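You operate a simulated robot arm through the tools that you are given. There is no shell and no other tool. Be economical: measure what you need, move in short steps, check, and stop when the job is done.

The job below is to be done with a simulated two-armed robot. You get a single attempt, and the scene is never put back.

JOB
Wipe up the spill on the top of the ledger table with the rag there and put it back.

The check looks at the end state, three seconds after you hand in, the way a careful person would. Anything else that was tipped, shoved, dropped, spilled or broken makes it a failure.

ROBOT AND FRAMES
Two 7-joint arms with two-finger parallel grippers on one trunk, on a base that drives. Base frame: it is fixed to the floor where the robot stands at the start and does not move with it; the origin is under the middle of the robot, x ahead of it, y to its left, z up; the surface under the hand at the start is at about z = 0.72. Readings come in m, rad, newtons and seconds.
The left shoulder is at the start at [0.07, 0.134, 1.051], the right one opposite. With the tool pointing down near the work surface each hand reaches from about 0.1 to 0.64 m from the robot's upright axis, wherever it stands, measured 20 degrees to its own side. Payload 1.57 kg a hand.
The tool frame of a hand sits at the grasp point between the pads (the TCP): z along the fingers, y along the line on which they close. The tips reach 0.03 m beyond it. Largest opening 0.08 m; finger width 0.017, thickness 0.012; the body of the gripper, 0.04 by 0.082 m, starts 0.08 m behind the TCP.
Orientation is told as [roll, pitch, yaw] about the base's x, y, z axes, in that order, counted from this pose: with the fingers straight down and closing along the base's y, the tool's x points along the base's -x, its y along +y and its z along -z.

CONTROLS
- The arms move only by the tool nudge_tool. It takes "left_series", "right_series" or both (then of equal length, played together; a hand with none holds still); each is a list of rows, each a list of 3 entries, a list of its own where there are three numbers: the shift along the tool's x, y, z in units of 100 mm (1.0 is 100 mm), then the turn, a rotation vector about the tool's x, y, z in units of 120 degrees (1.0 is 120 degrees), then the finger opening in m, from 0 to 0.08. In form: [[[x, y, z], [wx, wy, wz], hand], ...]. A call has 1 to 12 rows; each row is the pose to reach, as a shift and turn from the pose commanded when the call began, along the tool's axes at that moment. A call with a number of a shift or a turn outside -1 to 1 is refused whole. Each row takes 0.2 s and may step no farther than 0.05 m and 0.15 rad from the row before; otherwise, or with a gripper value out of range, the whole call is refused. Where a pose cannot be reached the arm comes as near as it can. A force on the tool above 40 N (or 10 N above the force at the start of the call, whichever is more), or a blocked arm, ends the call early, and 0.2 s more pass. The fingers move at their own pace (about 0.153 m/s each) and stop on an object; they squeeze with about 21 N. The grip force told is the motor's: it shows also when the fingers shut on nothing. Time passes only in rows, and 0.2 s behind the last, so rows that repeat a pose let the fingers close. The reply holds the time, the measured pose of the TCP, the force on the tool along the base axes, the opening and the grip force, in the units named above and with some noise, with the torque about the TCP (base axes, N m) and any sound that the robot's microphone picked up, and new pictures: "views" is both (left out), scene, wrist or none (wrist: the cameras of the hands that moved).
- Cameras (640 x 400 px; columns grow to the right, rows downward): "scene" is now at [0.1277, 0.0041, 1.2618]; the picture's right is [0.15, -0.99, -0.00], its down [-0.70, -0.10, -0.71] and it looks along [0.70, 0.10, -0.71] (base axes); focal length 269 px, centre (320, 200). "left" rides on the left gripper at [0.072, 0.006, -0.122] in its tool frame; the picture's right is [-0.09, 1.00, 0.00], its down [-0.84, -0.08, -0.54] and it looks along [-0.54, -0.05, 0.84] (tool axes); focal length 238 px, centre (320, 200). "right" rides on the right gripper at [0.072, -0.007, -0.122] in its tool frame; the picture's right is [0.09, 1.00, 0.00], its down [-0.84, 0.08, -0.54] and it looks along [-0.54, 0.05, 0.84] (tool axes); focal length 238 px, centre (320, 200). There is no depth. A picture from a camera that has moved, and an enlarged one, comes with that camera's place and axes in the base frame and with its lens. The place of the scene camera against the robot may be out by one fixed shift of up to 0.012 m in any direction.
- raise_lower(by): slides the trunk up (or, below 0, down) by that many m; the arms and the scene camera ride with it, the base frame stays. It gives what a move gives, with no picture.
- roll_base(legs): drives the robot by 1 to 6 legs, each [ahead, left, turn to the left] in m, m and rad, along the robot's own axes; the way and the turn of a leg run together, so that a leg with both is an arc; at most 1.5 m and 3.142 rad a leg. The arms and the cameras ride along, it lands a little off, and it stops where it bumps. It gives what a move gives, and a new picture of the scene camera.
- turn_head(pan, tilt): turns the head with the scene camera to pan (to the left, within 1.501 rad either way) and tilt (down, from -0.506 to 1.204), counted from straight ahead of the robot. It gives what a move gives, and a new picture of the scene camera.
- inspect(camera, box): a new picture of the part [left, top, right, bottom] of that camera's present view, enlarged. No time passes.
- job_done(): hands the job in; it is judged then, once.

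Work in short steps. Places have to be worked out from the pictures, the camera data and where the tool is seen: move nearer, look again, correct. Check each grasp and each placing, and mend what went wrong. You have 120 turns and 260 pictures in all, those below and enlarged ones among them. Open the grippers and draw the arms clear of the work before you hand the job in, unless the task says otherwise; then end with one line.

The tools are called after "Emit:" as name(argument=value, ...) on one line, values as JSON. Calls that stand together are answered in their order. nudge_tool: Moves the arms, as the interface text tells. Its arguments: {"type":"object","properties":{"left_series":{"type":"array"},"right_series":{"type":"array"},"views":{"type":"string","enum":["both","scene","wrist","none"]}},"required":[]} The other tools are called the same way: raise_lower (by) slides the trunk up or down; roll_base (legs) drives the base; turn_head (pan, tilt) turns the head that bears the scene camera; inspect (camera, box) takes an enlarged picture of a part of a camera's view; job_done () hands the job in.

At the start:

```text
time_s: 0.0
left_tcp_pos: [0.4855, 0.2357, 1.0499]
left_tool_rot: [0.001, 0.0, 0.0]
left_wrist_force: [0.0, 0.4, -0.5]
left_moment: [0.04, -0.01, 0.0]
left_grip_width: 0.08
left_gripper_force: 0.0
right_tcp_pos: [0.4702, -0.188, 1.0499]
right_tool_rot: [0.0, -0.001, -0.001]
right_wrist_force: [1.1, -0.6, 0.3]
right_moment: [0.02, 0.01, 0.0]
right_grip_width: 0.0799
right_gripper_force: 0.0
trunk travel left (down, up): [-0.625, 0.315]
robot x, y, heading: [0.0008, -0.0014, 0.002]
head pan, tilt: [0.148, 0.785]
```

scene: 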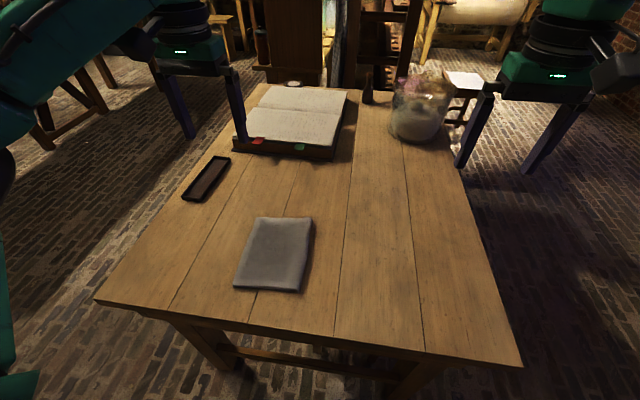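
right: 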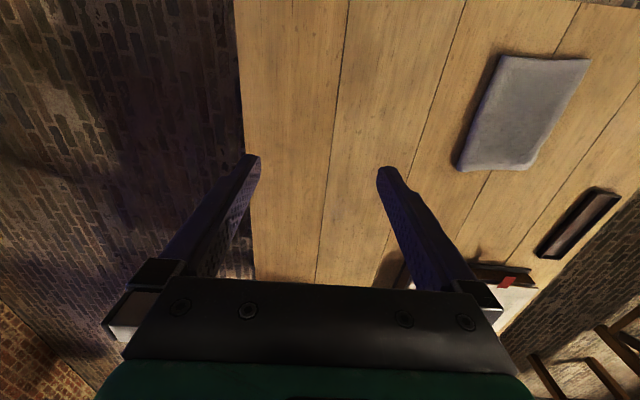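
left: 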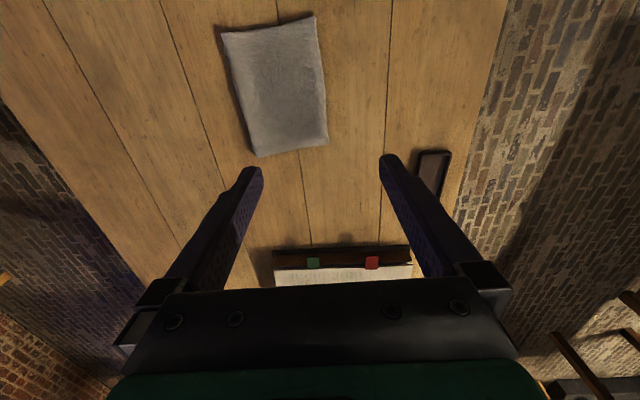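

No spill is evident yet in the first pictures; I enlarge the parts of the table top to look for it.

Emit:
inspect(camera="scene", box=[220, 60, 500, 235])

Emit:
inspect(camera="scene", box=[90, 190, 530, 400])

```text
2.29 times, centred on (360, 148) of scene
camera zoom: at [0.1277, 0.0041, 1.2618], right [0.15, -0.99, 0.0], down [-0.7, -0.1, -0.71], along [0.7, 0.1, -0.71], focal length 615 px, centre (229, 320)
```

zoom: 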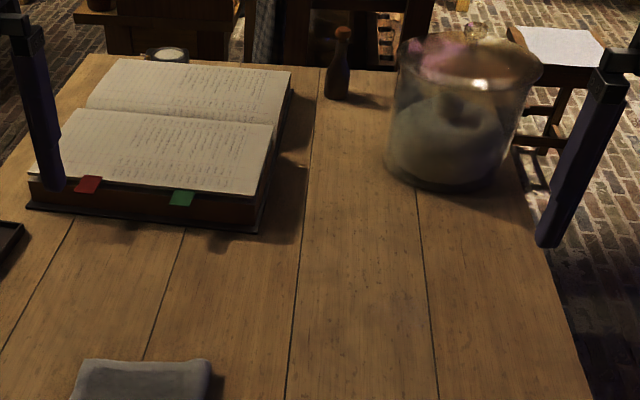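

```text
1.45 times, centred on (310, 295) of scene
camera zoom: at [0.1277, 0.0041, 1.2618], right [0.15, -0.99, 0.0], down [-0.7, -0.1, -0.71], along [0.7, 0.1, -0.71], focal length 391 px, centre (334, 62)
```

zoom: 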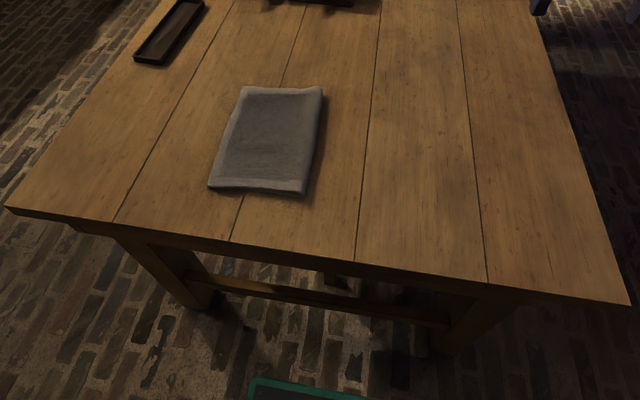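

No spill can be seen; it may be behind the jar or the ledger. I raise the trunk to look over them.

Emit:
raise_lower(by=0.3)

Emit:
turn_head(pan=0.0, tilt=0.75)

Emit:
inspect(camera="scene", box=[180, 60, 460, 235])

```text
time_s: 3.0
left_tcp_pos: [0.4848, 0.2346, 1.3486]
left_tool_rot: [0.0, 0.001, 0.0]
left_wrist_force: [0.2, 0.4, 0.4]
left_moment: [0.02, -0.04, 0.04]
left_grip_width: 0.08
left_gripper_force: 0.1
right_tcp_pos: [0.4704, -0.1889, 1.3503]
right_tool_rot: [0.001, -0.001, 0.0]
right_wrist_force: [-0.1, -0.2, 0.2]
right_moment: [0.0, -0.02, 0.01]
right_grip_width: 0.08
right_gripper_force: 0.0
trunk travel left (down, up): [-0.925, 0.015]
robot x, y, heading: [0.0011, 0.0021, -0.003]
head pan, tilt: [0.148, 0.785]
```

```text
time_s: 3.7
left_tcp_pos: [0.4851, 0.2353, 1.3491]
left_tool_rot: [0.0, 0.001, 0.001]
left_wrist_force: [0.1, -0.4, -0.8]
left_moment: [0.0, 0.03, -0.01]
left_grip_width: 0.0802
left_gripper_force: 0.1
right_tcp_pos: [0.4697, -0.1882, 1.3499]
right_tool_rot: [0.001, 0.002, 0.0]
right_wrist_force: [0.3, 1.1, 0.8]
right_moment: [0.03, 0.0, -0.02]
right_grip_width: 0.0801
right_gripper_force: 0.1
trunk travel left (down, up): [-0.925, 0.015]
robot x, y, heading: [-0.0034, 0.0009, -0.001]
head pan, tilt: [0.0, 0.75]
camera scene: at [0.1303, -0.0079, 1.5647], right [0.0, -1.0, 0.0], down [-0.68, 0.0, -0.73], along [0.73, 0.0, -0.68], focal length 269 px, centre (320, 200)
```

scene: 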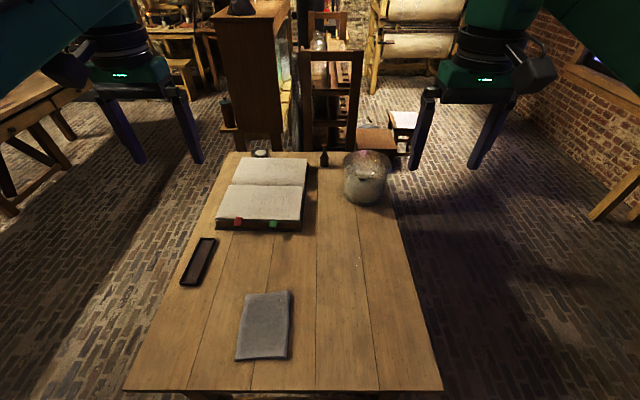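

```text
2.29 times, centred on (320, 148) of scene
camera zoom: at [0.1303, -0.0079, 1.5647], right [0.0, -1.0, 0.0], down [-0.68, 0.0, -0.73], along [0.73, 0.0, -0.68], focal length 615 px, centre (320, 320)
```

zoom: 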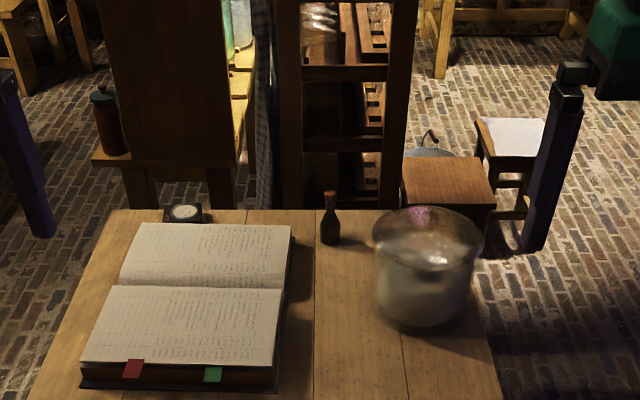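

There is a tiny glint near (357,265); a clear spill may lie there. I enlarge that part.

Emit:
inspect(camera="scene", box=[290, 200, 450, 300])

Emit:
inspect(camera="scene", box=[120, 220, 300, 390])

Emit:
inspect(camera="scene", box=[280, 280, 450, 390])

```text
4.00 times, centred on (370, 250) of scene
camera zoom: at [0.1303, -0.0079, 1.5647], right [0.0, -1.0, 0.0], down [-0.68, 0.0, -0.73], along [0.73, 0.0, -0.68], focal length 1076 px, centre (120, 0)
```

zoom: 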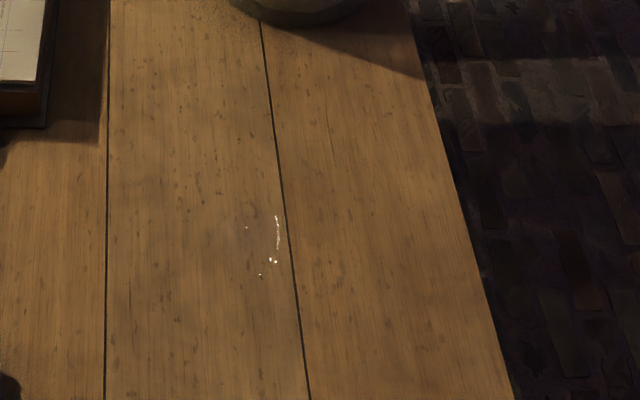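

```text
2.35 times, centred on (210, 305) of scene
camera zoom: at [0.1303, -0.0079, 1.5647], right [0.0, -1.0, 0.0], down [-0.68, 0.0, -0.73], along [0.73, 0.0, -0.68], focal length 633 px, centre (579, -47)
```

zoom: 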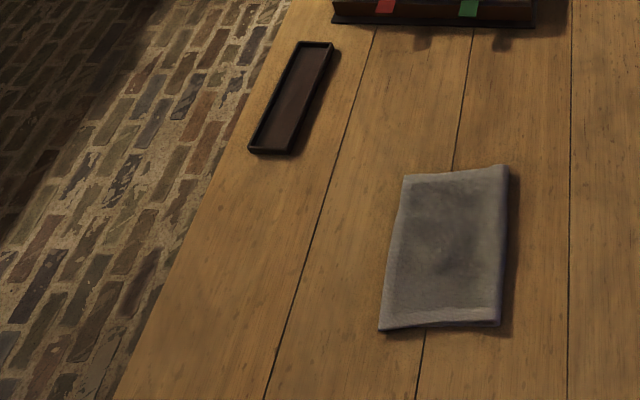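

```text
3.64 times, centred on (365, 335) of scene
camera zoom: at [0.1303, -0.0079, 1.5647], right [0.0, -1.0, 0.0], down [-0.68, 0.0, -0.73], along [0.73, 0.0, -0.68], focal length 978 px, centre (156, -291)
```

zoom: 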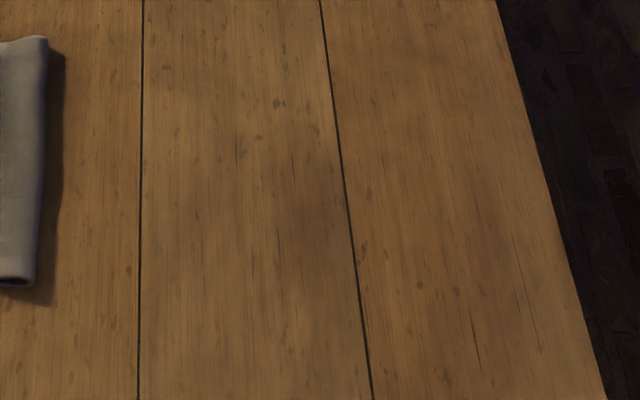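

The glints at about (0.71, -0.14) look like a clear liquid; the rag is centred near (0.48, 0.16). I'll look around with the left hand's camera: first drive a bit right and ahead so both are within reach of the left hand.

Emit:
roll_base(legs=[[0.0, -0.12, 0.0], [0.1, 0.0, 0.0]])

Emit:
turn_head(pan=0.0, tilt=1.1)

```text
time_s: 5.7
left_tcp_pos: [0.5761, 0.1174, 1.3532]
left_tool_rot: [0.0, -0.008, 0.001]
left_wrist_force: [-1.1, 0.1, 0.2]
left_moment: [0.03, -0.06, -0.01]
left_grip_width: 0.0801
left_gripper_force: 0.0
right_tcp_pos: [0.562, -0.3078, 1.3534]
right_tool_rot: [-0.001, -0.006, 0.001]
right_wrist_force: [-1.4, 0.4, 0.2]
right_moment: [0.01, -0.05, 0.05]
right_grip_width: 0.0801
right_gripper_force: 0.2
trunk travel left (down, up): [-0.925, 0.015]
robot x, y, heading: [0.098, -0.1236, -0.003]
head pan, tilt: [0.0, 0.75]
camera scene: at [0.2192, -0.1272, 1.5657], right [0.0, -1.0, 0.0], down [-0.68, 0.0, -0.74], along [0.74, 0.0, -0.68], focal length 269 px, centre (320, 200)
```

scene: 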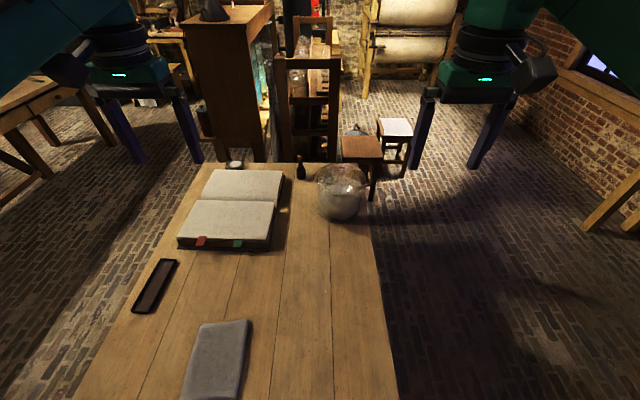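

```text
time_s: 6.5
left_tcp_pos: [0.585, 0.1131, 1.35]
left_tool_rot: [0.001, 0.0, 0.001]
left_wrist_force: [-0.2, -0.7, 0.2]
left_moment: [-0.01, 0.02, 0.01]
left_grip_width: 0.0802
left_gripper_force: 0.1
right_tcp_pos: [0.5705, -0.3084, 1.3497]
right_tool_rot: [-0.001, 0.0, 0.003]
right_wrist_force: [1.0, -0.8, -0.4]
right_moment: [-0.01, -0.01, 0.0]
right_grip_width: 0.08
right_gripper_force: 0.1
trunk travel left (down, up): [-0.925, 0.015]
robot x, y, heading: [0.0984, -0.1191, -0.003]
head pan, tilt: [0.0, 1.1]
camera scene: at [0.2106, -0.1289, 1.5389], right [0.0, -1.0, 0.0], down [-0.89, 0.0, -0.45], along [0.45, 0.0, -0.89], focal length 269 px, centre (320, 200)
```

scene: 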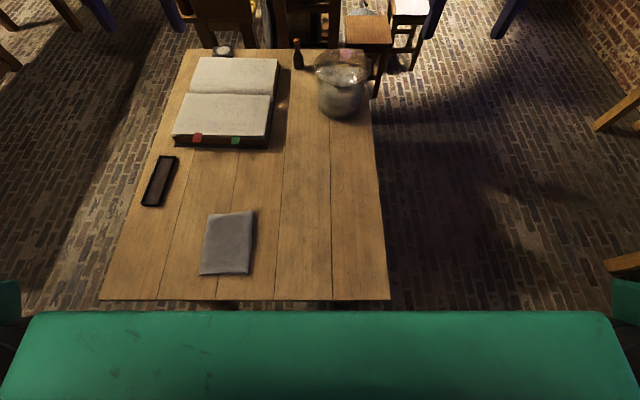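

I enlarge the place where the glints were.

Emit:
inspect(camera="scene", box=[250, 120, 390, 220])

Emit:
inspect(camera="right", box=[0, 0, 640, 400])

Emit:
inspect(camera="left", box=[0, 0, 640, 400])

```text
4.00 times, centred on (320, 170) of scene
camera zoom: at [0.2106, -0.1289, 1.5389], right [0.0, -1.0, 0.0], down [-0.89, 0.0, -0.45], along [0.45, 0.0, -0.89], focal length 1076 px, centre (320, 320)
```

zoom: 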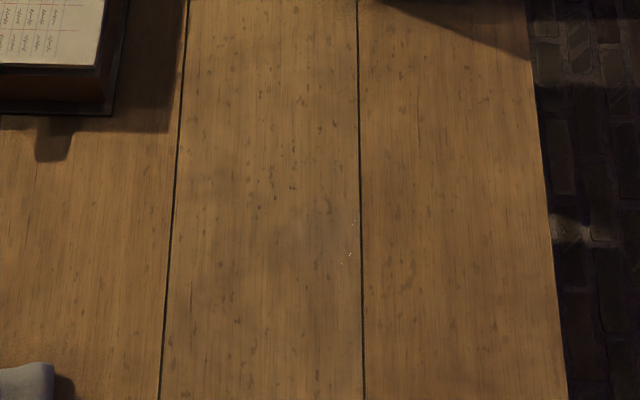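

```text
1.00 times, centred on (320, 200) of right (not enlarged: the box is as wide or as high as the picture)
camera zoom: at [0.4988, -0.3147, 1.4718], right [-0.09, 1.0, 0.0], down [0.84, 0.08, 0.54], along [0.54, 0.05, -0.84], focal length 238 px, centre (320, 200)
```

zoom: 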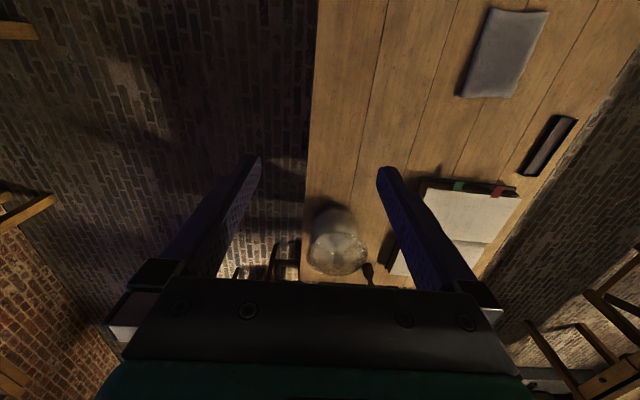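

```text
1.00 times, centred on (320, 200) of left (not enlarged: the box is as wide or as high as the picture)
camera zoom: at [0.5115, 0.1215, 1.4711], right [0.09, 1.0, 0.0], down [0.84, -0.08, 0.54], along [0.54, -0.05, -0.84], focal length 238 px, centre (320, 200)
```

zoom: 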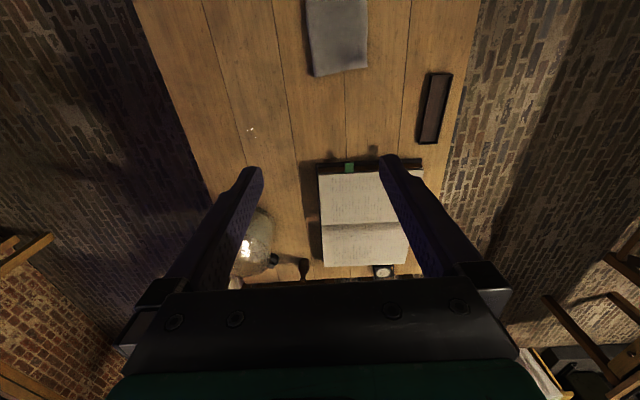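

The left camera shows the glints as well at (252,131); enlarging.

Emit:
inspect(camera="left", box=[200, 90, 312, 160])

Emit:
inspect(camera="right", box=[320, 60, 448, 140])

```text
5.71 times, centred on (256, 125) of left
camera zoom: at [0.5115, 0.1215, 1.4711], right [0.09, 1.0, 0.0], down [0.84, -0.08, 0.54], along [0.54, -0.05, -0.84], focal length 1362 px, centre (686, 629)
```

zoom: 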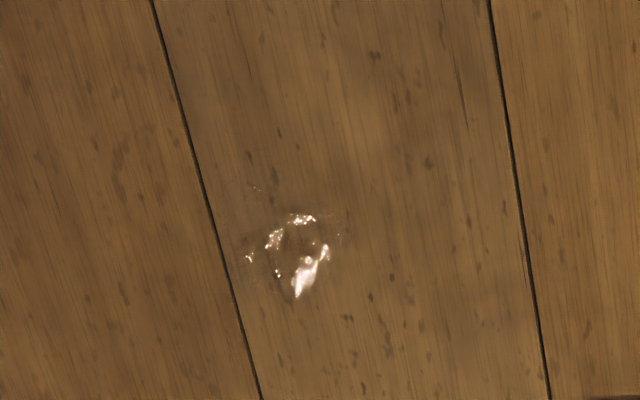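

```text
5.00 times, centred on (384, 100) of right
camera zoom: at [0.4988, -0.3147, 1.4718], right [-0.09, 1.0, 0.0], down [0.84, 0.08, 0.54], along [0.54, 0.05, -0.84], focal length 1192 px, centre (0, 700)
```

zoom: 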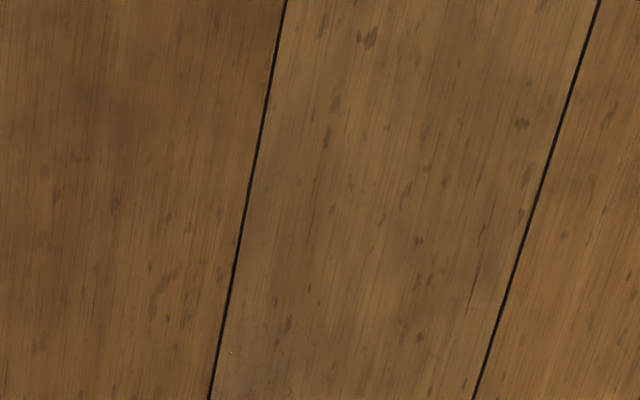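

The spill is a clear puddle about 6–8 cm wide around (0.72, -0.12). I bring the trunk back down and look at the rag closely with the left hand.

Emit:
raise_lower(by=-0.3)

Emit:
nudge_tool(left_series=[[[0.4, 0, 0], [0, 0, 0], 0.08], [[0.8, 0, 0.4], [0, 0, 0], 0.08], [[1.0, 0, 0.8], [0, 0, 0], 0.08], [[1.0, 0, 1.0], [0, 0, 0], 0.08]], views="both")

Emit:
inspect(camera="left", box=[0, 0, 320, 200])

```text
time_s: 9.5
left_tcp_pos: [0.5842, 0.1147, 1.0495]
left_tool_rot: [-0.002, -0.002, 0.0]
left_wrist_force: [0.2, -0.7, -0.4]
left_moment: [-0.02, 0.03, 0.0]
left_grip_width: 0.08
left_gripper_force: 0.0
right_tcp_pos: [0.5705, -0.3074, 1.0504]
right_tool_rot: [0.001, 0.001, 0.002]
right_wrist_force: [0.6, 0.1, -0.1]
right_moment: [0.0, 0.0, -0.01]
right_grip_width: 0.0799
right_gripper_force: 0.1
trunk travel left (down, up): [-0.625, 0.315]
robot x, y, heading: [0.0991, -0.1222, 0.002]
head pan, tilt: [0.0, 1.1]
```

```text
refused: row 2 steps farther than a row can; nothing moved
```

```text
2.00 times, centred on (160, 100) of left
camera zoom: at [0.5103, 0.1222, 1.1714], right [0.09, 1.0, 0.0], down [0.84, -0.08, 0.54], along [0.54, -0.05, -0.84], focal length 477 px, centre (640, 400)
```

zoom: 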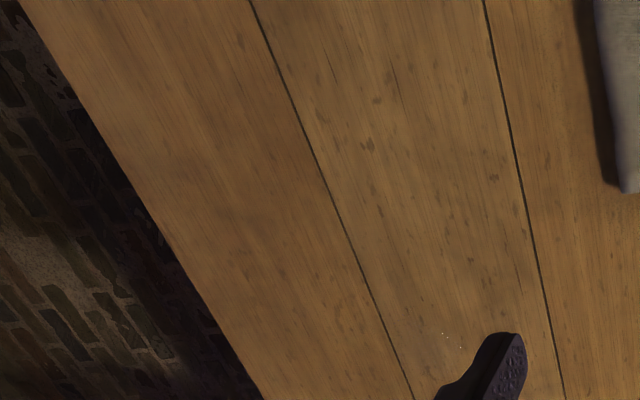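

I move the left hand above the rag, about (0.52, 0.16, 0.90), in smaller rows.

Emit:
nudge_tool(left_series=[[[0.2, 0.2, 0.3], [0, 0, 0], 0.08], [[0.4, 0.4, 0.6], [0, 0, 0], 0.08], [[0.6, 0.45, 0.9], [0, 0, 0], 0.08], [[0.6, 0.45, 1.0], [0, 0, 0], 0.08]], views="both")

Emit:
inspect(camera="left", box=[160, 0, 480, 200])

```text
time_s: 10.5
left_tcp_pos: [0.5248, 0.1592, 0.952]
left_tool_rot: [0.001, -0.001, 0.002]
left_wrist_force: [0.1, 0.7, -0.5]
left_moment: [0.02, 0.02, 0.0]
left_grip_width: 0.0799
left_gripper_force: 0.1
right_tcp_pos: [0.5706, -0.3068, 1.05]
right_tool_rot: [-0.001, 0.0, -0.001]
right_wrist_force: [0.0, -0.1, -0.7]
right_moment: [0.01, 0.0, 0.02]
right_grip_width: 0.0799
right_gripper_force: 0.0
trunk travel left (down, up): [-0.625, 0.315]
robot x, y, heading: [0.0979, -0.1194, 0.001]
head pan, tilt: [0.0, 1.1]
camera scene: at [0.2097, -0.128, 1.239], right [0.0, -1.0, 0.0], down [-0.89, 0.0, -0.45], along [0.45, 0.0, -0.89], focal length 269 px, centre (320, 200)
camera left: at [0.4506, 0.1663, 1.0721], right [0.09, 1.0, 0.0], down [0.84, -0.08, 0.54], along [0.54, -0.05, -0.84], focal length 238 px, centre (320, 200)
```

scene: 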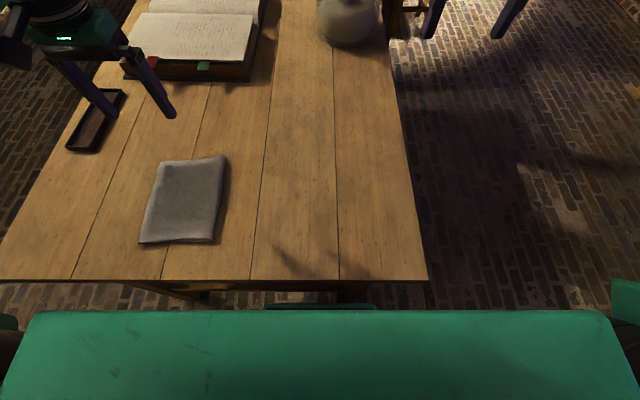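
left: 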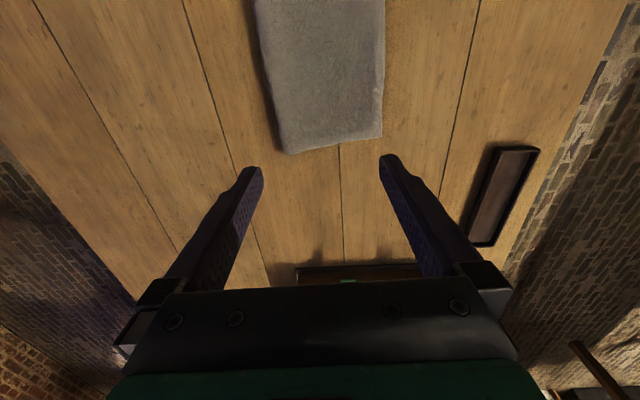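

```text
2.00 times, centred on (320, 100) of left
camera zoom: at [0.4506, 0.1663, 1.0721], right [0.09, 1.0, 0.0], down [0.84, -0.08, 0.54], along [0.54, -0.05, -0.84], focal length 477 px, centre (320, 400)
```

zoom: 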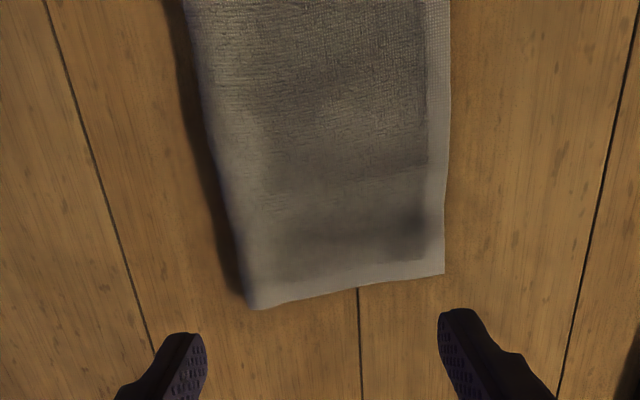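

The rag is a folded cloth, 0.14 by 0.21 m. Before touching it I go and look at the spill from close by, and test the reach, moving the left hand to about (0.62, -0.12, 0.9).

Emit:
nudge_tool(left_series=[[[-0.15, -0.4, 0], [0, 0, 0], 0.08], [[-0.3, -0.8, 0], [0, 0, 0], 0.08], [[-0.4, -1.0, 0], [0, 0, 0], 0.08]], views="none")

Emit:
nudge_tool(left_series=[[[-0.15, -0.4, 0], [0, 0, 0], 0.08], [[-0.3, -0.8, 0], [0, 0, 0], 0.08], [[-0.4, -1.0, 0], [0, 0, 0], 0.08]], views="none")

Emit:
nudge_tool(left_series=[[[-0.1, -0.4, 0.2], [0, 0, 0], 0.08], [[-0.15, -0.7, 0.5], [0, 0, 0], 0.08]], views="wrist")

Emit:
inspect(camera="left", box=[200, 60, 440, 210])

```text
time_s: 11.3
left_tcp_pos: [0.5647, 0.0603, 0.95]
left_tool_rot: [0.001, -0.002, 0.001]
left_wrist_force: [0.2, 0.1, 0.0]
left_moment: [0.01, 0.01, -0.03]
left_grip_width: 0.0798
left_gripper_force: 0.0
right_tcp_pos: [0.5689, -0.3091, 1.0501]
right_tool_rot: [0.001, -0.001, 0.001]
right_wrist_force: [-0.4, -0.4, 0.2]
right_moment: [0.02, -0.01, 0.01]
right_grip_width: 0.0798
right_gripper_force: 0.1
trunk travel left (down, up): [-0.625, 0.315]
robot x, y, heading: [0.1015, -0.1245, -0.002]
head pan, tilt: [0.0, 1.1]
```

```text
time_s: 12.1
left_tcp_pos: [0.6058, -0.0383, 0.9484]
left_tool_rot: [0.001, -0.003, 0.003]
left_wrist_force: [0.3, -0.2, -0.6]
left_moment: [-0.01, 0.02, 0.01]
left_grip_width: 0.0799
left_gripper_force: 0.1
right_tcp_pos: [0.5693, -0.3093, 1.0494]
right_tool_rot: [-0.001, -0.001, 0.002]
right_wrist_force: [0.4, 0.3, 0.4]
right_moment: [0.02, -0.02, 0.03]
right_grip_width: 0.0798
right_gripper_force: 0.1
trunk travel left (down, up): [-0.625, 0.315]
robot x, y, heading: [0.0989, -0.1193, 0.002]
head pan, tilt: [0.0, 1.1]
```

```text
time_s: 12.7
left_tcp_pos: [0.6202, -0.1082, 0.8997]
left_tool_rot: [0.0, 0.0, 0.001]
left_wrist_force: [0.0, -0.4, 0.4]
left_moment: [-0.04, 0.01, 0.02]
left_grip_width: 0.0801
left_gripper_force: 0.1
right_tcp_pos: [0.571, -0.3075, 1.0501]
right_tool_rot: [0.002, 0.001, 0.0]
right_wrist_force: [0.3, -0.2, -0.6]
right_moment: [0.01, -0.01, -0.03]
right_grip_width: 0.0801
right_gripper_force: 0.1
trunk travel left (down, up): [-0.625, 0.315]
robot x, y, heading: [0.1026, -0.1223, -0.001]
head pan, tilt: [0.0, 1.1]
camera left: at [0.5462, -0.1021, 1.0205], right [0.09, 1.0, 0.0], down [0.84, -0.08, 0.54], along [0.54, -0.05, -0.84], focal length 238 px, centre (320, 200)
```

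left: 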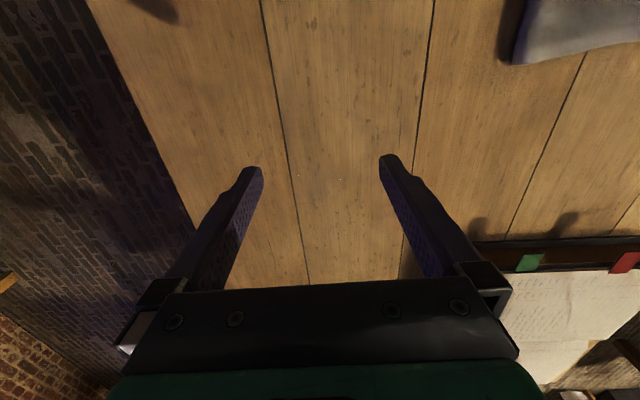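

```text
2.67 times, centred on (320, 135) of left
camera zoom: at [0.5462, -0.1021, 1.0205], right [0.09, 1.0, 0.0], down [0.84, -0.08, 0.54], along [0.54, -0.05, -0.84], focal length 636 px, centre (320, 373)
```

zoom: 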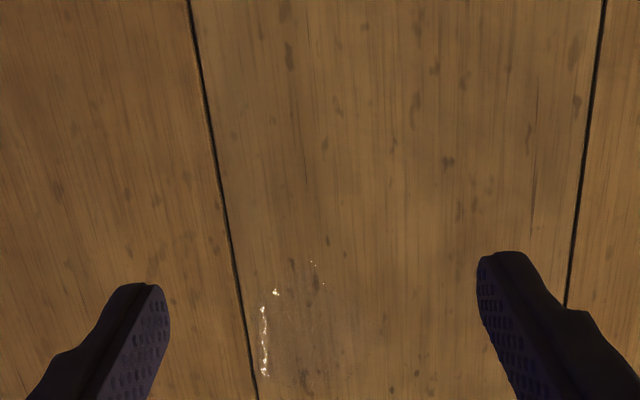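

The spill's rim shows here near (300..345,160..205). I zoom in lower.

Emit:
inspect(camera="left", box=[250, 140, 410, 240])

```text
4.00 times, centred on (330, 190) of left
camera zoom: at [0.5462, -0.1021, 1.0205], right [0.09, 1.0, 0.0], down [0.84, -0.08, 0.54], along [0.54, -0.05, -0.84], focal length 953 px, centre (280, 240)
```

zoom: 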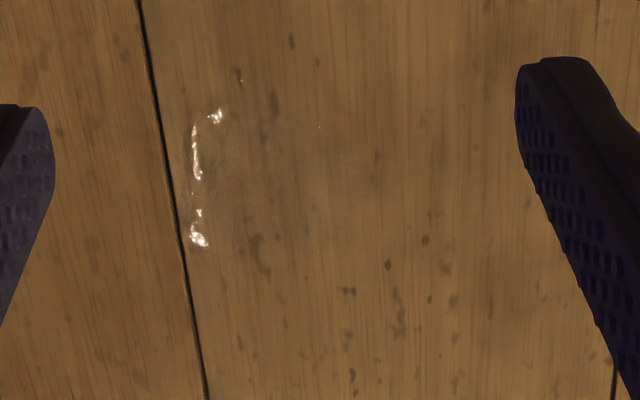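

The spill is centred at about (0.71, -0.12), 4 cm in radius. Now I go back to above the rag's centre to press on it.

Emit:
nudge_tool(left_series=[[[0.2, 0.4, 0], [0, 0, 0], 0.06], [[0.4, 0.8, 0], [0, 0, 0], 0.05], [[0.5, 1.0, 0], [0, 0, 0], 0.05]], views="none")

Emit:
nudge_tool(left_series=[[[0.2, 0.4, 0], [0, 0, 0], 0.05], [[0.4, 0.8, 0], [0, 0, 0], 0.05], [[0.5, 1.0, 0], [0, 0, 0], 0.05]], views="none")

Emit:
nudge_tool(left_series=[[[0.2, 0.35, 0.2], [0, 0, 0], 0.05], [[0.4, 0.68, 0.4], [0, 0, 0], 0.05], [[0.4, 0.68, 0.8], [0, 0, 0], 0.05]], views="both")

```text
time_s: 13.5
left_tcp_pos: [0.5704, -0.0077, 0.8987]
left_tool_rot: [-0.001, -0.002, 0.002]
left_wrist_force: [-1.0, 0.2, -0.3]
left_moment: [-0.01, -0.02, -0.04]
left_grip_width: 0.0498
left_gripper_force: 0.1
right_tcp_pos: [0.5698, -0.3082, 1.0506]
right_tool_rot: [-0.001, -0.001, 0.0]
right_wrist_force: [0.0, 0.5, -0.7]
right_moment: [0.01, -0.02, -0.01]
right_grip_width: 0.0799
right_gripper_force: 0.0
trunk travel left (down, up): [-0.625, 0.315]
robot x, y, heading: [0.0986, -0.1206, 0.001]
head pan, tilt: [0.0, 1.1]
```

```text
time_s: 14.3
left_tcp_pos: [0.5193, 0.0898, 0.8981]
left_tool_rot: [0.0, 0.0, -0.002]
left_wrist_force: [0.0, -0.5, 0.3]
left_moment: [0.02, 0.0, -0.02]
left_grip_width: 0.05
left_gripper_force: 0.1
right_tcp_pos: [0.5701, -0.3075, 1.0496]
right_tool_rot: [0.002, 0.0, 0.0]
right_wrist_force: [0.2, -1.1, -0.6]
right_moment: [0.0, 0.02, -0.01]
right_grip_width: 0.08
right_gripper_force: 0.0
trunk travel left (down, up): [-0.625, 0.315]
robot x, y, heading: [0.0965, -0.1206, 0.003]
head pan, tilt: [0.0, 1.1]
```

```text
time_s: 15.1
left_tcp_pos: [0.4825, 0.1596, 0.819]
left_tool_rot: [0.0, 0.0, 0.0]
left_wrist_force: [0.3, 0.2, 0.6]
left_moment: [-0.02, 0.01, 0.02]
left_grip_width: 0.0502
left_gripper_force: 0.1
right_tcp_pos: [0.5715, -0.3077, 1.0483]
right_tool_rot: [0.001, 0.0, -0.001]
right_wrist_force: [0.5, 0.4, -0.4]
right_moment: [0.01, 0.0, -0.02]
right_grip_width: 0.0799
right_gripper_force: 0.1
trunk travel left (down, up): [-0.625, 0.315]
robot x, y, heading: [0.0966, -0.1207, -0.003]
head pan, tilt: [0.0, 1.1]
camera scene: at [0.2106, -0.1283, 1.2389], right [0.0, -1.0, 0.0], down [-0.89, 0.0, -0.45], along [0.45, 0.0, -0.89], focal length 269 px, centre (320, 200)
camera left: at [0.4075, 0.1663, 0.9394], right [0.09, 1.0, 0.0], down [0.84, -0.08, 0.54], along [0.54, -0.05, -0.84], focal length 238 px, centre (320, 200)
```

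scene: 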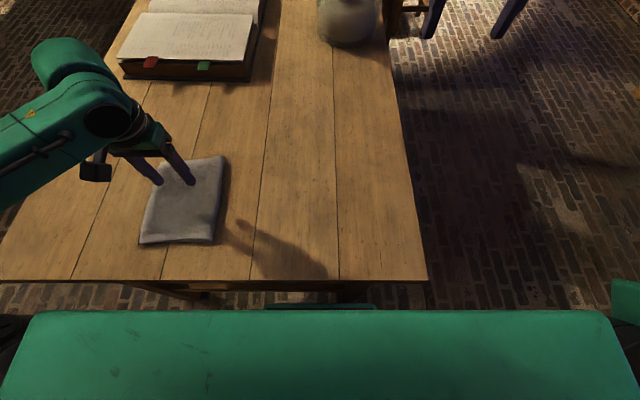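
left: 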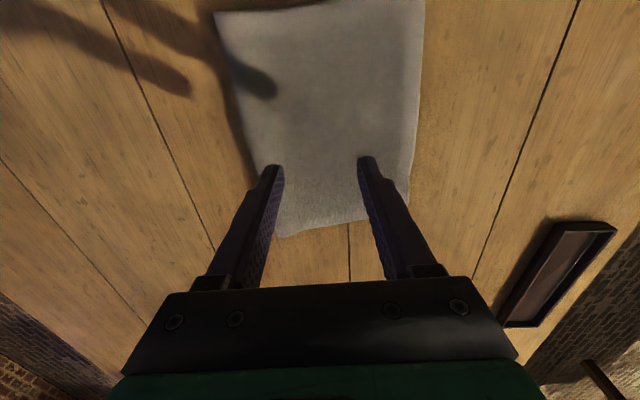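

The hand is over the rag's middle. I record the rag's corners as roughly (0.38,0.097), (0.375,0.237), (0.57,0.245), (0.58,0.107), and lower gently to feel the top.

Emit:
nudge_tool(left_series=[[[0, 0, 0.3], [0, 0, 0], 0.05], [[0, 0, 0.42], [0, 0, 0], 0.05], [[0, 0, 0.46], [0, 0, 0], 0.05], [[0, 0, 0.5], [0, 0, 0], 0.05]], views="none")

Emit:
nudge_tool(left_series=[[[0, 0, 0.03], [0, 0, 0], 0.05], [[0, 0, 0.06], [0, 0, 0], 0.05]], views="none")

Emit:
nudge_tool(left_series=[[[0, 0, 0.03], [0, 0, 0], 0.05], [[0, 0, 0.06], [0, 0, 0], 0.05]], views="wrist")

```text
time_s: 16.1
left_tcp_pos: [0.4797, 0.1597, 0.7702]
left_tool_rot: [0.0, -0.001, 0.0]
left_wrist_force: [0.0, 0.7, 0.3]
left_moment: [-0.02, -0.02, 0.02]
left_grip_width: 0.0499
left_gripper_force: 0.1
right_tcp_pos: [0.5691, -0.3079, 1.0503]
right_tool_rot: [-0.001, 0.0, 0.002]
right_wrist_force: [0.4, 0.2, -0.4]
right_moment: [-0.01, -0.01, 0.01]
right_grip_width: 0.0803
right_gripper_force: 0.1
trunk travel left (down, up): [-0.625, 0.315]
robot x, y, heading: [0.0967, -0.1178, -0.0]
head pan, tilt: [0.0, 1.1]
```

```text
time_s: 16.7
left_tcp_pos: [0.4786, 0.1599, 0.764]
left_tool_rot: [-0.001, 0.0, -0.001]
left_wrist_force: [-0.1, -0.2, 0.9]
left_moment: [-0.01, 0.0, 0.02]
left_grip_width: 0.0499
left_gripper_force: 0.1
right_tcp_pos: [0.5689, -0.3075, 1.0504]
right_tool_rot: [-0.001, -0.001, 0.002]
right_wrist_force: [0.9, 0.2, -0.4]
right_moment: [-0.05, -0.02, 0.02]
right_grip_width: 0.0799
right_gripper_force: 0.1
trunk travel left (down, up): [-0.625, 0.315]
robot x, y, heading: [0.1016, -0.1201, -0.008]
head pan, tilt: [0.0, 1.1]
```

```text
time_s: 17.3
left_tcp_pos: [0.4791, 0.1576, 0.7588]
left_tool_rot: [0.001, -0.003, 0.003]
left_wrist_force: [-1.8, 1.0, 1.8]
left_moment: [0.01, 0.03, -0.02]
left_grip_width: 0.0501
left_gripper_force: 0.0
right_tcp_pos: [0.5677, -0.3087, 1.0495]
right_tool_rot: [0.001, 0.0, 0.002]
right_wrist_force: [0.7, 0.0, -0.1]
right_moment: [-0.01, 0.0, 0.0]
right_grip_width: 0.0798
right_gripper_force: 0.1
trunk travel left (down, up): [-0.625, 0.315]
robot x, y, heading: [0.098, -0.1206, -0.001]
head pan, tilt: [0.0, 1.1]
camera left: at [0.4058, 0.1653, 0.8795], right [0.09, 1.0, 0.0], down [0.84, -0.08, 0.54], along [0.54, -0.05, -0.84], focal length 238 px, centre (320, 200)
```

left: 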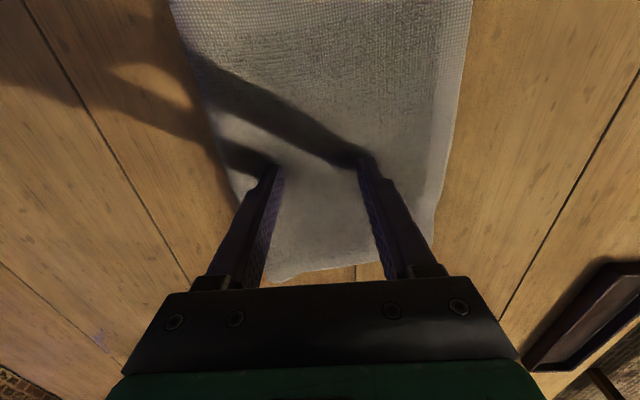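

Contact begins at about z 0.759. I press a few mm further and read the force.

Emit:
nudge_tool(left_series=[[[0, 0, 0.02], [0, 0, 0], 0.05], [[0, 0, 0.04], [0, 0, 0], 0.05]], views="none")

Emit:
nudge_tool(left_series=[[[0, 0, 0.02], [0, 0, 0], 0.05], [[0, 0, 0.04], [0, 0, 0], 0.05]], views="none")

```text
time_s: 17.9
left_tcp_pos: [0.4794, 0.1587, 0.7563]
left_tool_rot: [0.003, -0.006, 0.001]
left_wrist_force: [-0.3, 2.5, 12.6]
left_moment: [0.0, 0.0, 0.0]
left_grip_width: 0.05
left_gripper_force: 0.0
right_tcp_pos: [0.568, -0.308, 1.0507]
right_tool_rot: [0.0, -0.002, 0.0]
right_wrist_force: [0.4, -0.5, -0.2]
right_moment: [0.0, 0.04, -0.02]
right_grip_width: 0.0796
right_gripper_force: 0.0
trunk travel left (down, up): [-0.625, 0.315]
robot x, y, heading: [0.0988, -0.1196, -0.002]
head pan, tilt: [0.0, 1.1]
```

```text
time_s: 18.5
left_tcp_pos: [0.4785, 0.1572, 0.7553]
left_tool_rot: [0.005, -0.009, 0.003]
left_wrist_force: [2.2, 6.5, 38.0]
left_moment: [-0.13, -0.04, 0.02]
left_grip_width: 0.05
left_gripper_force: 0.1
right_tcp_pos: [0.5652, -0.3094, 1.0525]
right_tool_rot: [0.0, -0.002, 0.001]
right_wrist_force: [-0.3, -0.4, 0.3]
right_moment: [0.01, -0.01, -0.01]
right_grip_width: 0.08
right_gripper_force: 0.0
trunk travel left (down, up): [-0.625, 0.315]
robot x, y, heading: [0.0984, -0.1197, 0.001]
head pan, tilt: [0.0, 1.1]
```

Pressing is stiff (~6 N/mm). I ease off to about 22 N and test dragging the rag a short way towards the spill.

Emit:
nudge_tool(left_series=[[[0, 0, -0.025], [0, 0, 0], 0.05], [[-0.04, -0.05, -0.025], [0, 0, 0], 0.05], [[-0.08, -0.1, -0.025], [0, 0, 0], 0.05], [[-0.12, -0.15, -0.025], [0, 0, 0], 0.05], [[-0.16, -0.2, -0.025], [0, 0, 0], 0.05], [[-0.24, -0.3, -0.025], [0, 0, 0], 0.05]], views="both")

```text
time_s: 19.9
left_tcp_pos: [0.5021, 0.1268, 0.7557]
left_tool_rot: [0.001, -0.006, 0.001]
left_wrist_force: [-5.5, 6.0, 26.9]
left_moment: [0.0, 0.2, -0.07]
left_grip_width: 0.0491
left_gripper_force: 0.1
right_tcp_pos: [0.566, -0.3094, 1.053]
right_tool_rot: [0.001, -0.005, 0.003]
right_wrist_force: [0.9, -0.4, 0.1]
right_moment: [0.01, -0.02, 0.01]
right_grip_width: 0.0802
right_gripper_force: 0.0
trunk travel left (down, up): [-0.625, 0.315]
robot x, y, heading: [0.0973, -0.1226, 0.002]
head pan, tilt: [0.0, 1.1]
camera scene: at [0.2046, -0.1297, 1.2395], right [0.0, -1.0, 0.0], down [-0.89, 0.0, -0.46], along [0.46, 0.0, -0.89], focal length 269 px, centre (320, 200)
camera left: at [0.4272, 0.1343, 0.8758], right [0.09, 1.0, 0.0], down [0.83, -0.08, 0.55], along [0.54, -0.05, -0.84], focal length 238 px, centre (320, 200)
```

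scene: 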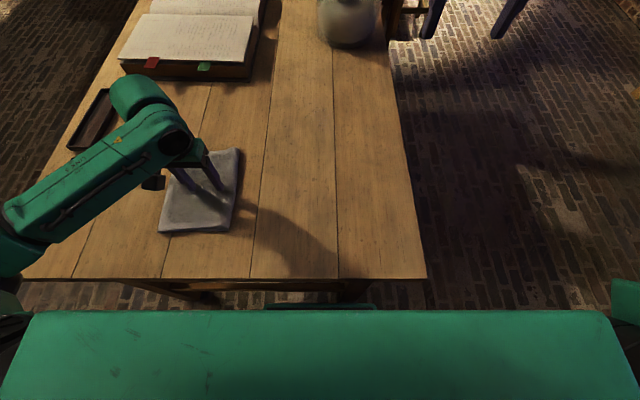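
left: 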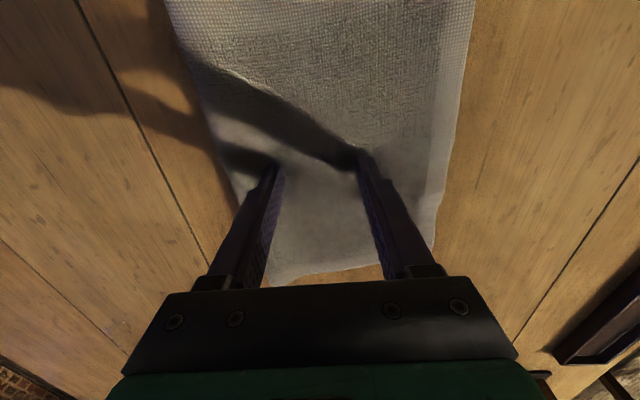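

The rag follows without slipping (27 N). I go on dragging towards the spill.

Emit:
nudge_tool(left_series=[[[-0.1, -0.12, -0.005], [0, 0, 0], 0.05], [[-0.2, -0.25, -0.005], [0, 0, 0], 0.05], [[-0.3, -0.37, -0.005], [0, 0, 0], 0.05], [[-0.4, -0.5, -0.005], [0, 0, 0], 0.05], [[-0.5, -0.62, -0.005], [0, 0, 0], 0.05], [[-0.6, -0.75, -0.005], [0, 0, 0], 0.05], [[-0.7, -0.87, -0.005], [0, 0, 0], 0.05], [[-0.8, -1.0, -0.005], [0, 0, 0], 0.05]], views="both")

```text
time_s: 21.7
left_tcp_pos: [0.5817, 0.0277, 0.7553]
left_tool_rot: [-0.001, -0.006, 0.002]
left_wrist_force: [-4.0, 5.0, 23.9]
left_moment: [0.06, 0.11, -0.03]
left_grip_width: 0.049
left_gripper_force: 0.0
right_tcp_pos: [0.5657, -0.3082, 1.0525]
right_tool_rot: [0.001, -0.005, 0.001]
right_wrist_force: [-0.5, -0.2, -0.4]
right_moment: [0.01, -0.03, 0.0]
right_grip_width: 0.0803
right_gripper_force: 0.1
trunk travel left (down, up): [-0.625, 0.315]
robot x, y, heading: [0.0944, -0.1204, 0.001]
head pan, tilt: [0.0, 1.1]
camera scene: at [0.205, -0.1287, 1.2395], right [0.0, -1.0, 0.0], down [-0.89, 0.0, -0.46], along [0.46, 0.0, -0.89], focal length 269 px, centre (320, 200)
camera left: at [0.5076, 0.0345, 0.8759], right [0.09, 1.0, 0.0], down [0.83, -0.08, 0.55], along [0.54, -0.05, -0.84], focal length 238 px, centre (320, 200)
```

scene: 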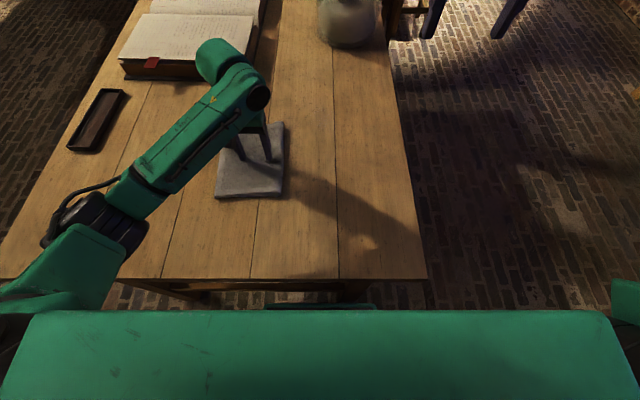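
left: 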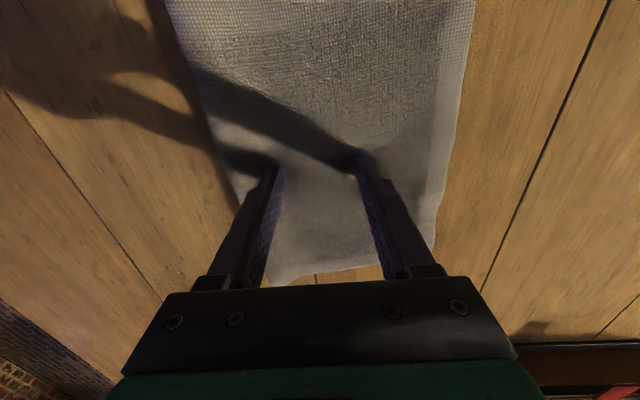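

Working well; the next stretch goes to about (0.66, -0.07).

Emit:
nudge_tool(left_series=[[[-0.1, -0.12, 0], [0, 0, 0], 0.05], [[-0.2, -0.25, 0], [0, 0, 0], 0.05], [[-0.3, -0.37, 0], [0, 0, 0], 0.05], [[-0.4, -0.5, 0], [0, 0, 0], 0.05], [[-0.5, -0.62, 0], [0, 0, 0], 0.05], [[-0.6, -0.75, 0], [0, 0, 0], 0.05], [[-0.7, -0.87, 0], [0, 0, 0], 0.05], [[-0.8, -1.0, 0], [0, 0, 0], 0.05]], views="scene")

```text
time_s: 23.5
left_tcp_pos: [0.6613, -0.0695, 0.7551]
left_tool_rot: [-0.001, -0.003, -0.001]
left_wrist_force: [-3.3, 3.2, 15.7]
left_moment: [0.05, 0.14, 0.01]
left_grip_width: 0.0491
left_gripper_force: 0.1
right_tcp_pos: [0.5664, -0.3081, 1.0509]
right_tool_rot: [0.001, -0.003, 0.001]
right_wrist_force: [-0.3, 0.6, -0.5]
right_moment: [0.01, 0.01, 0.01]
right_grip_width: 0.0797
right_gripper_force: 0.1
trunk travel left (down, up): [-0.625, 0.315]
robot x, y, heading: [0.0981, -0.1198, 0.001]
head pan, tilt: [0.0, 1.1]
camera scene: at [0.2059, -0.1284, 1.2393], right [0.0, -1.0, 0.0], down [-0.89, 0.0, -0.46], along [0.46, 0.0, -0.89], focal length 269 px, centre (320, 200)
```

scene: 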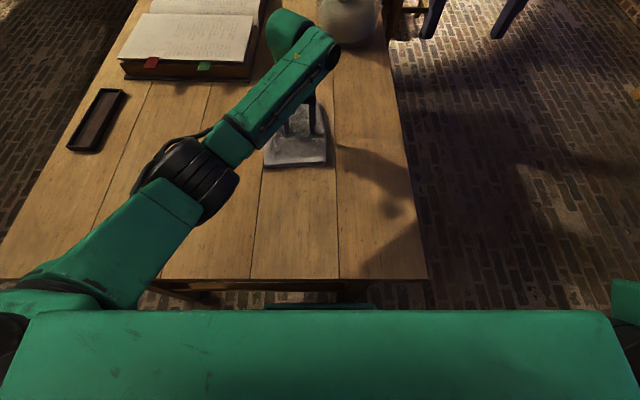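

The rag has reached the spill's edge. I press 1 mm more and move over it, then make small back-and-forth strokes.

Emit:
nudge_tool(left_series=[[[-0.1, -0.12, 0.01], [0, 0, 0], 0.05], [[-0.2, -0.25, 0.01], [0, 0, 0], 0.05], [[-0.3, -0.37, 0.01], [0, 0, 0], 0.05], [[-0.4, -0.5, 0.01], [0, 0, 0], 0.05], [[-0.5, -0.6, 0.012], [0, 0, 0], 0.05], [[-0.6, -0.65, 0.014], [0, 0, 0], 0.05], [[-0.7, -0.65, 0.016], [0, 0, 0], 0.05]], views="both")

```text
time_s: 25.1
left_tcp_pos: [0.6754, -0.1146, 0.7609]
left_tool_rot: [0.0, 0.004, -0.003]
left_wrist_force: [-0.6, 0.6, 0.1]
left_moment: [-0.02, -0.03, 0.05]
left_grip_width: 0.0499
left_gripper_force: 0.1
left hand out of reach, approached as far as the arm can: row 2, 3, 4, 5, 6, 7
right_tcp_pos: [0.5694, -0.3068, 1.0493]
right_tool_rot: [0.002, -0.001, 0.002]
right_wrist_force: [-0.2, 0.9, 0.3]
right_moment: [0.03, 0.0, -0.04]
right_grip_width: 0.0799
right_gripper_force: 0.0
trunk travel left (down, up): [-0.625, 0.315]
robot x, y, heading: [0.1032, -0.1216, 0.006]
head pan, tilt: [0.0, 1.1]
camera scene: at [0.2095, -0.1275, 1.2389], right [0.0, -1.0, 0.0], down [-0.89, 0.0, -0.45], along [0.45, 0.0, -0.89], focal length 269 px, centre (320, 200)
camera left: at [0.6016, -0.1079, 0.8826], right [0.1, 1.0, 0.0], down [0.84, -0.08, 0.54], along [0.54, -0.05, -0.84], focal length 238 px, centre (320, 200)
```

scene: 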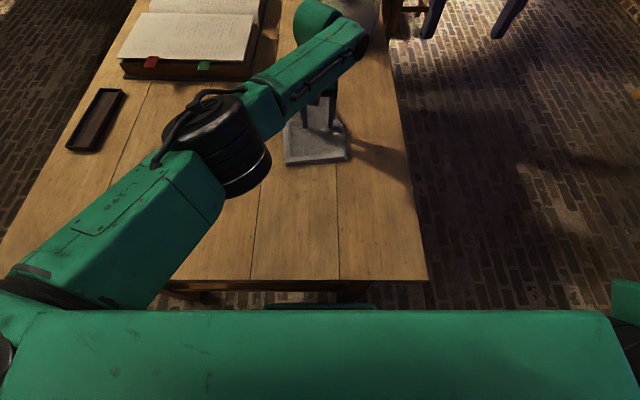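
left: 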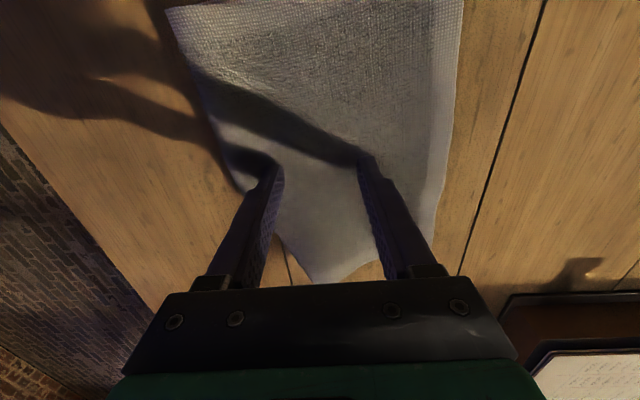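

The arm's reach ended at x≈0.675 and it came off the rag. I lift clear and look at the rag and spill.

Emit:
nudge_tool(left_series=[[[0.4, 0.25, -0.3], [0, 0, 0], 0.05], [[0.75, 0.5, -0.6], [0, 0, 0], 0.05], [[0.95, 0.5, -0.95], [0, 0, 0], 0.05]], views="wrist")

Emit:
inspect(camera="left", box=[200, 60, 440, 210])

Emit:
inspect(camera="scene", box=[230, 60, 390, 180])

```text
refused: row 1 steps farther than a row can; nothing moved
```

```text
2.67 times, centred on (320, 135) of left
camera zoom: at [0.6016, -0.1079, 0.8826], right [0.1, 1.0, 0.0], down [0.84, -0.08, 0.54], along [0.54, -0.05, -0.84], focal length 636 px, centre (320, 373)
```

zoom: 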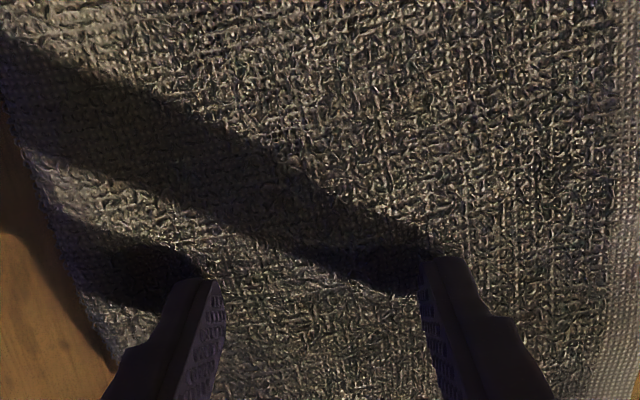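

```text
3.33 times, centred on (310, 120) of scene
camera zoom: at [0.2095, -0.1275, 1.2389], right [0.0, -1.0, 0.0], down [-0.89, 0.0, -0.45], along [0.45, 0.0, -0.89], focal length 896 px, centre (353, 467)
```

zoom: 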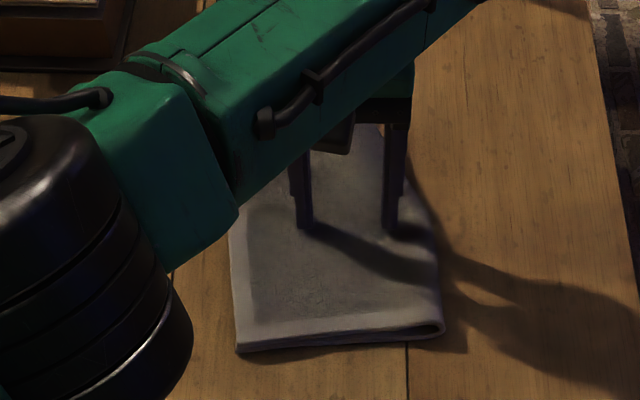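

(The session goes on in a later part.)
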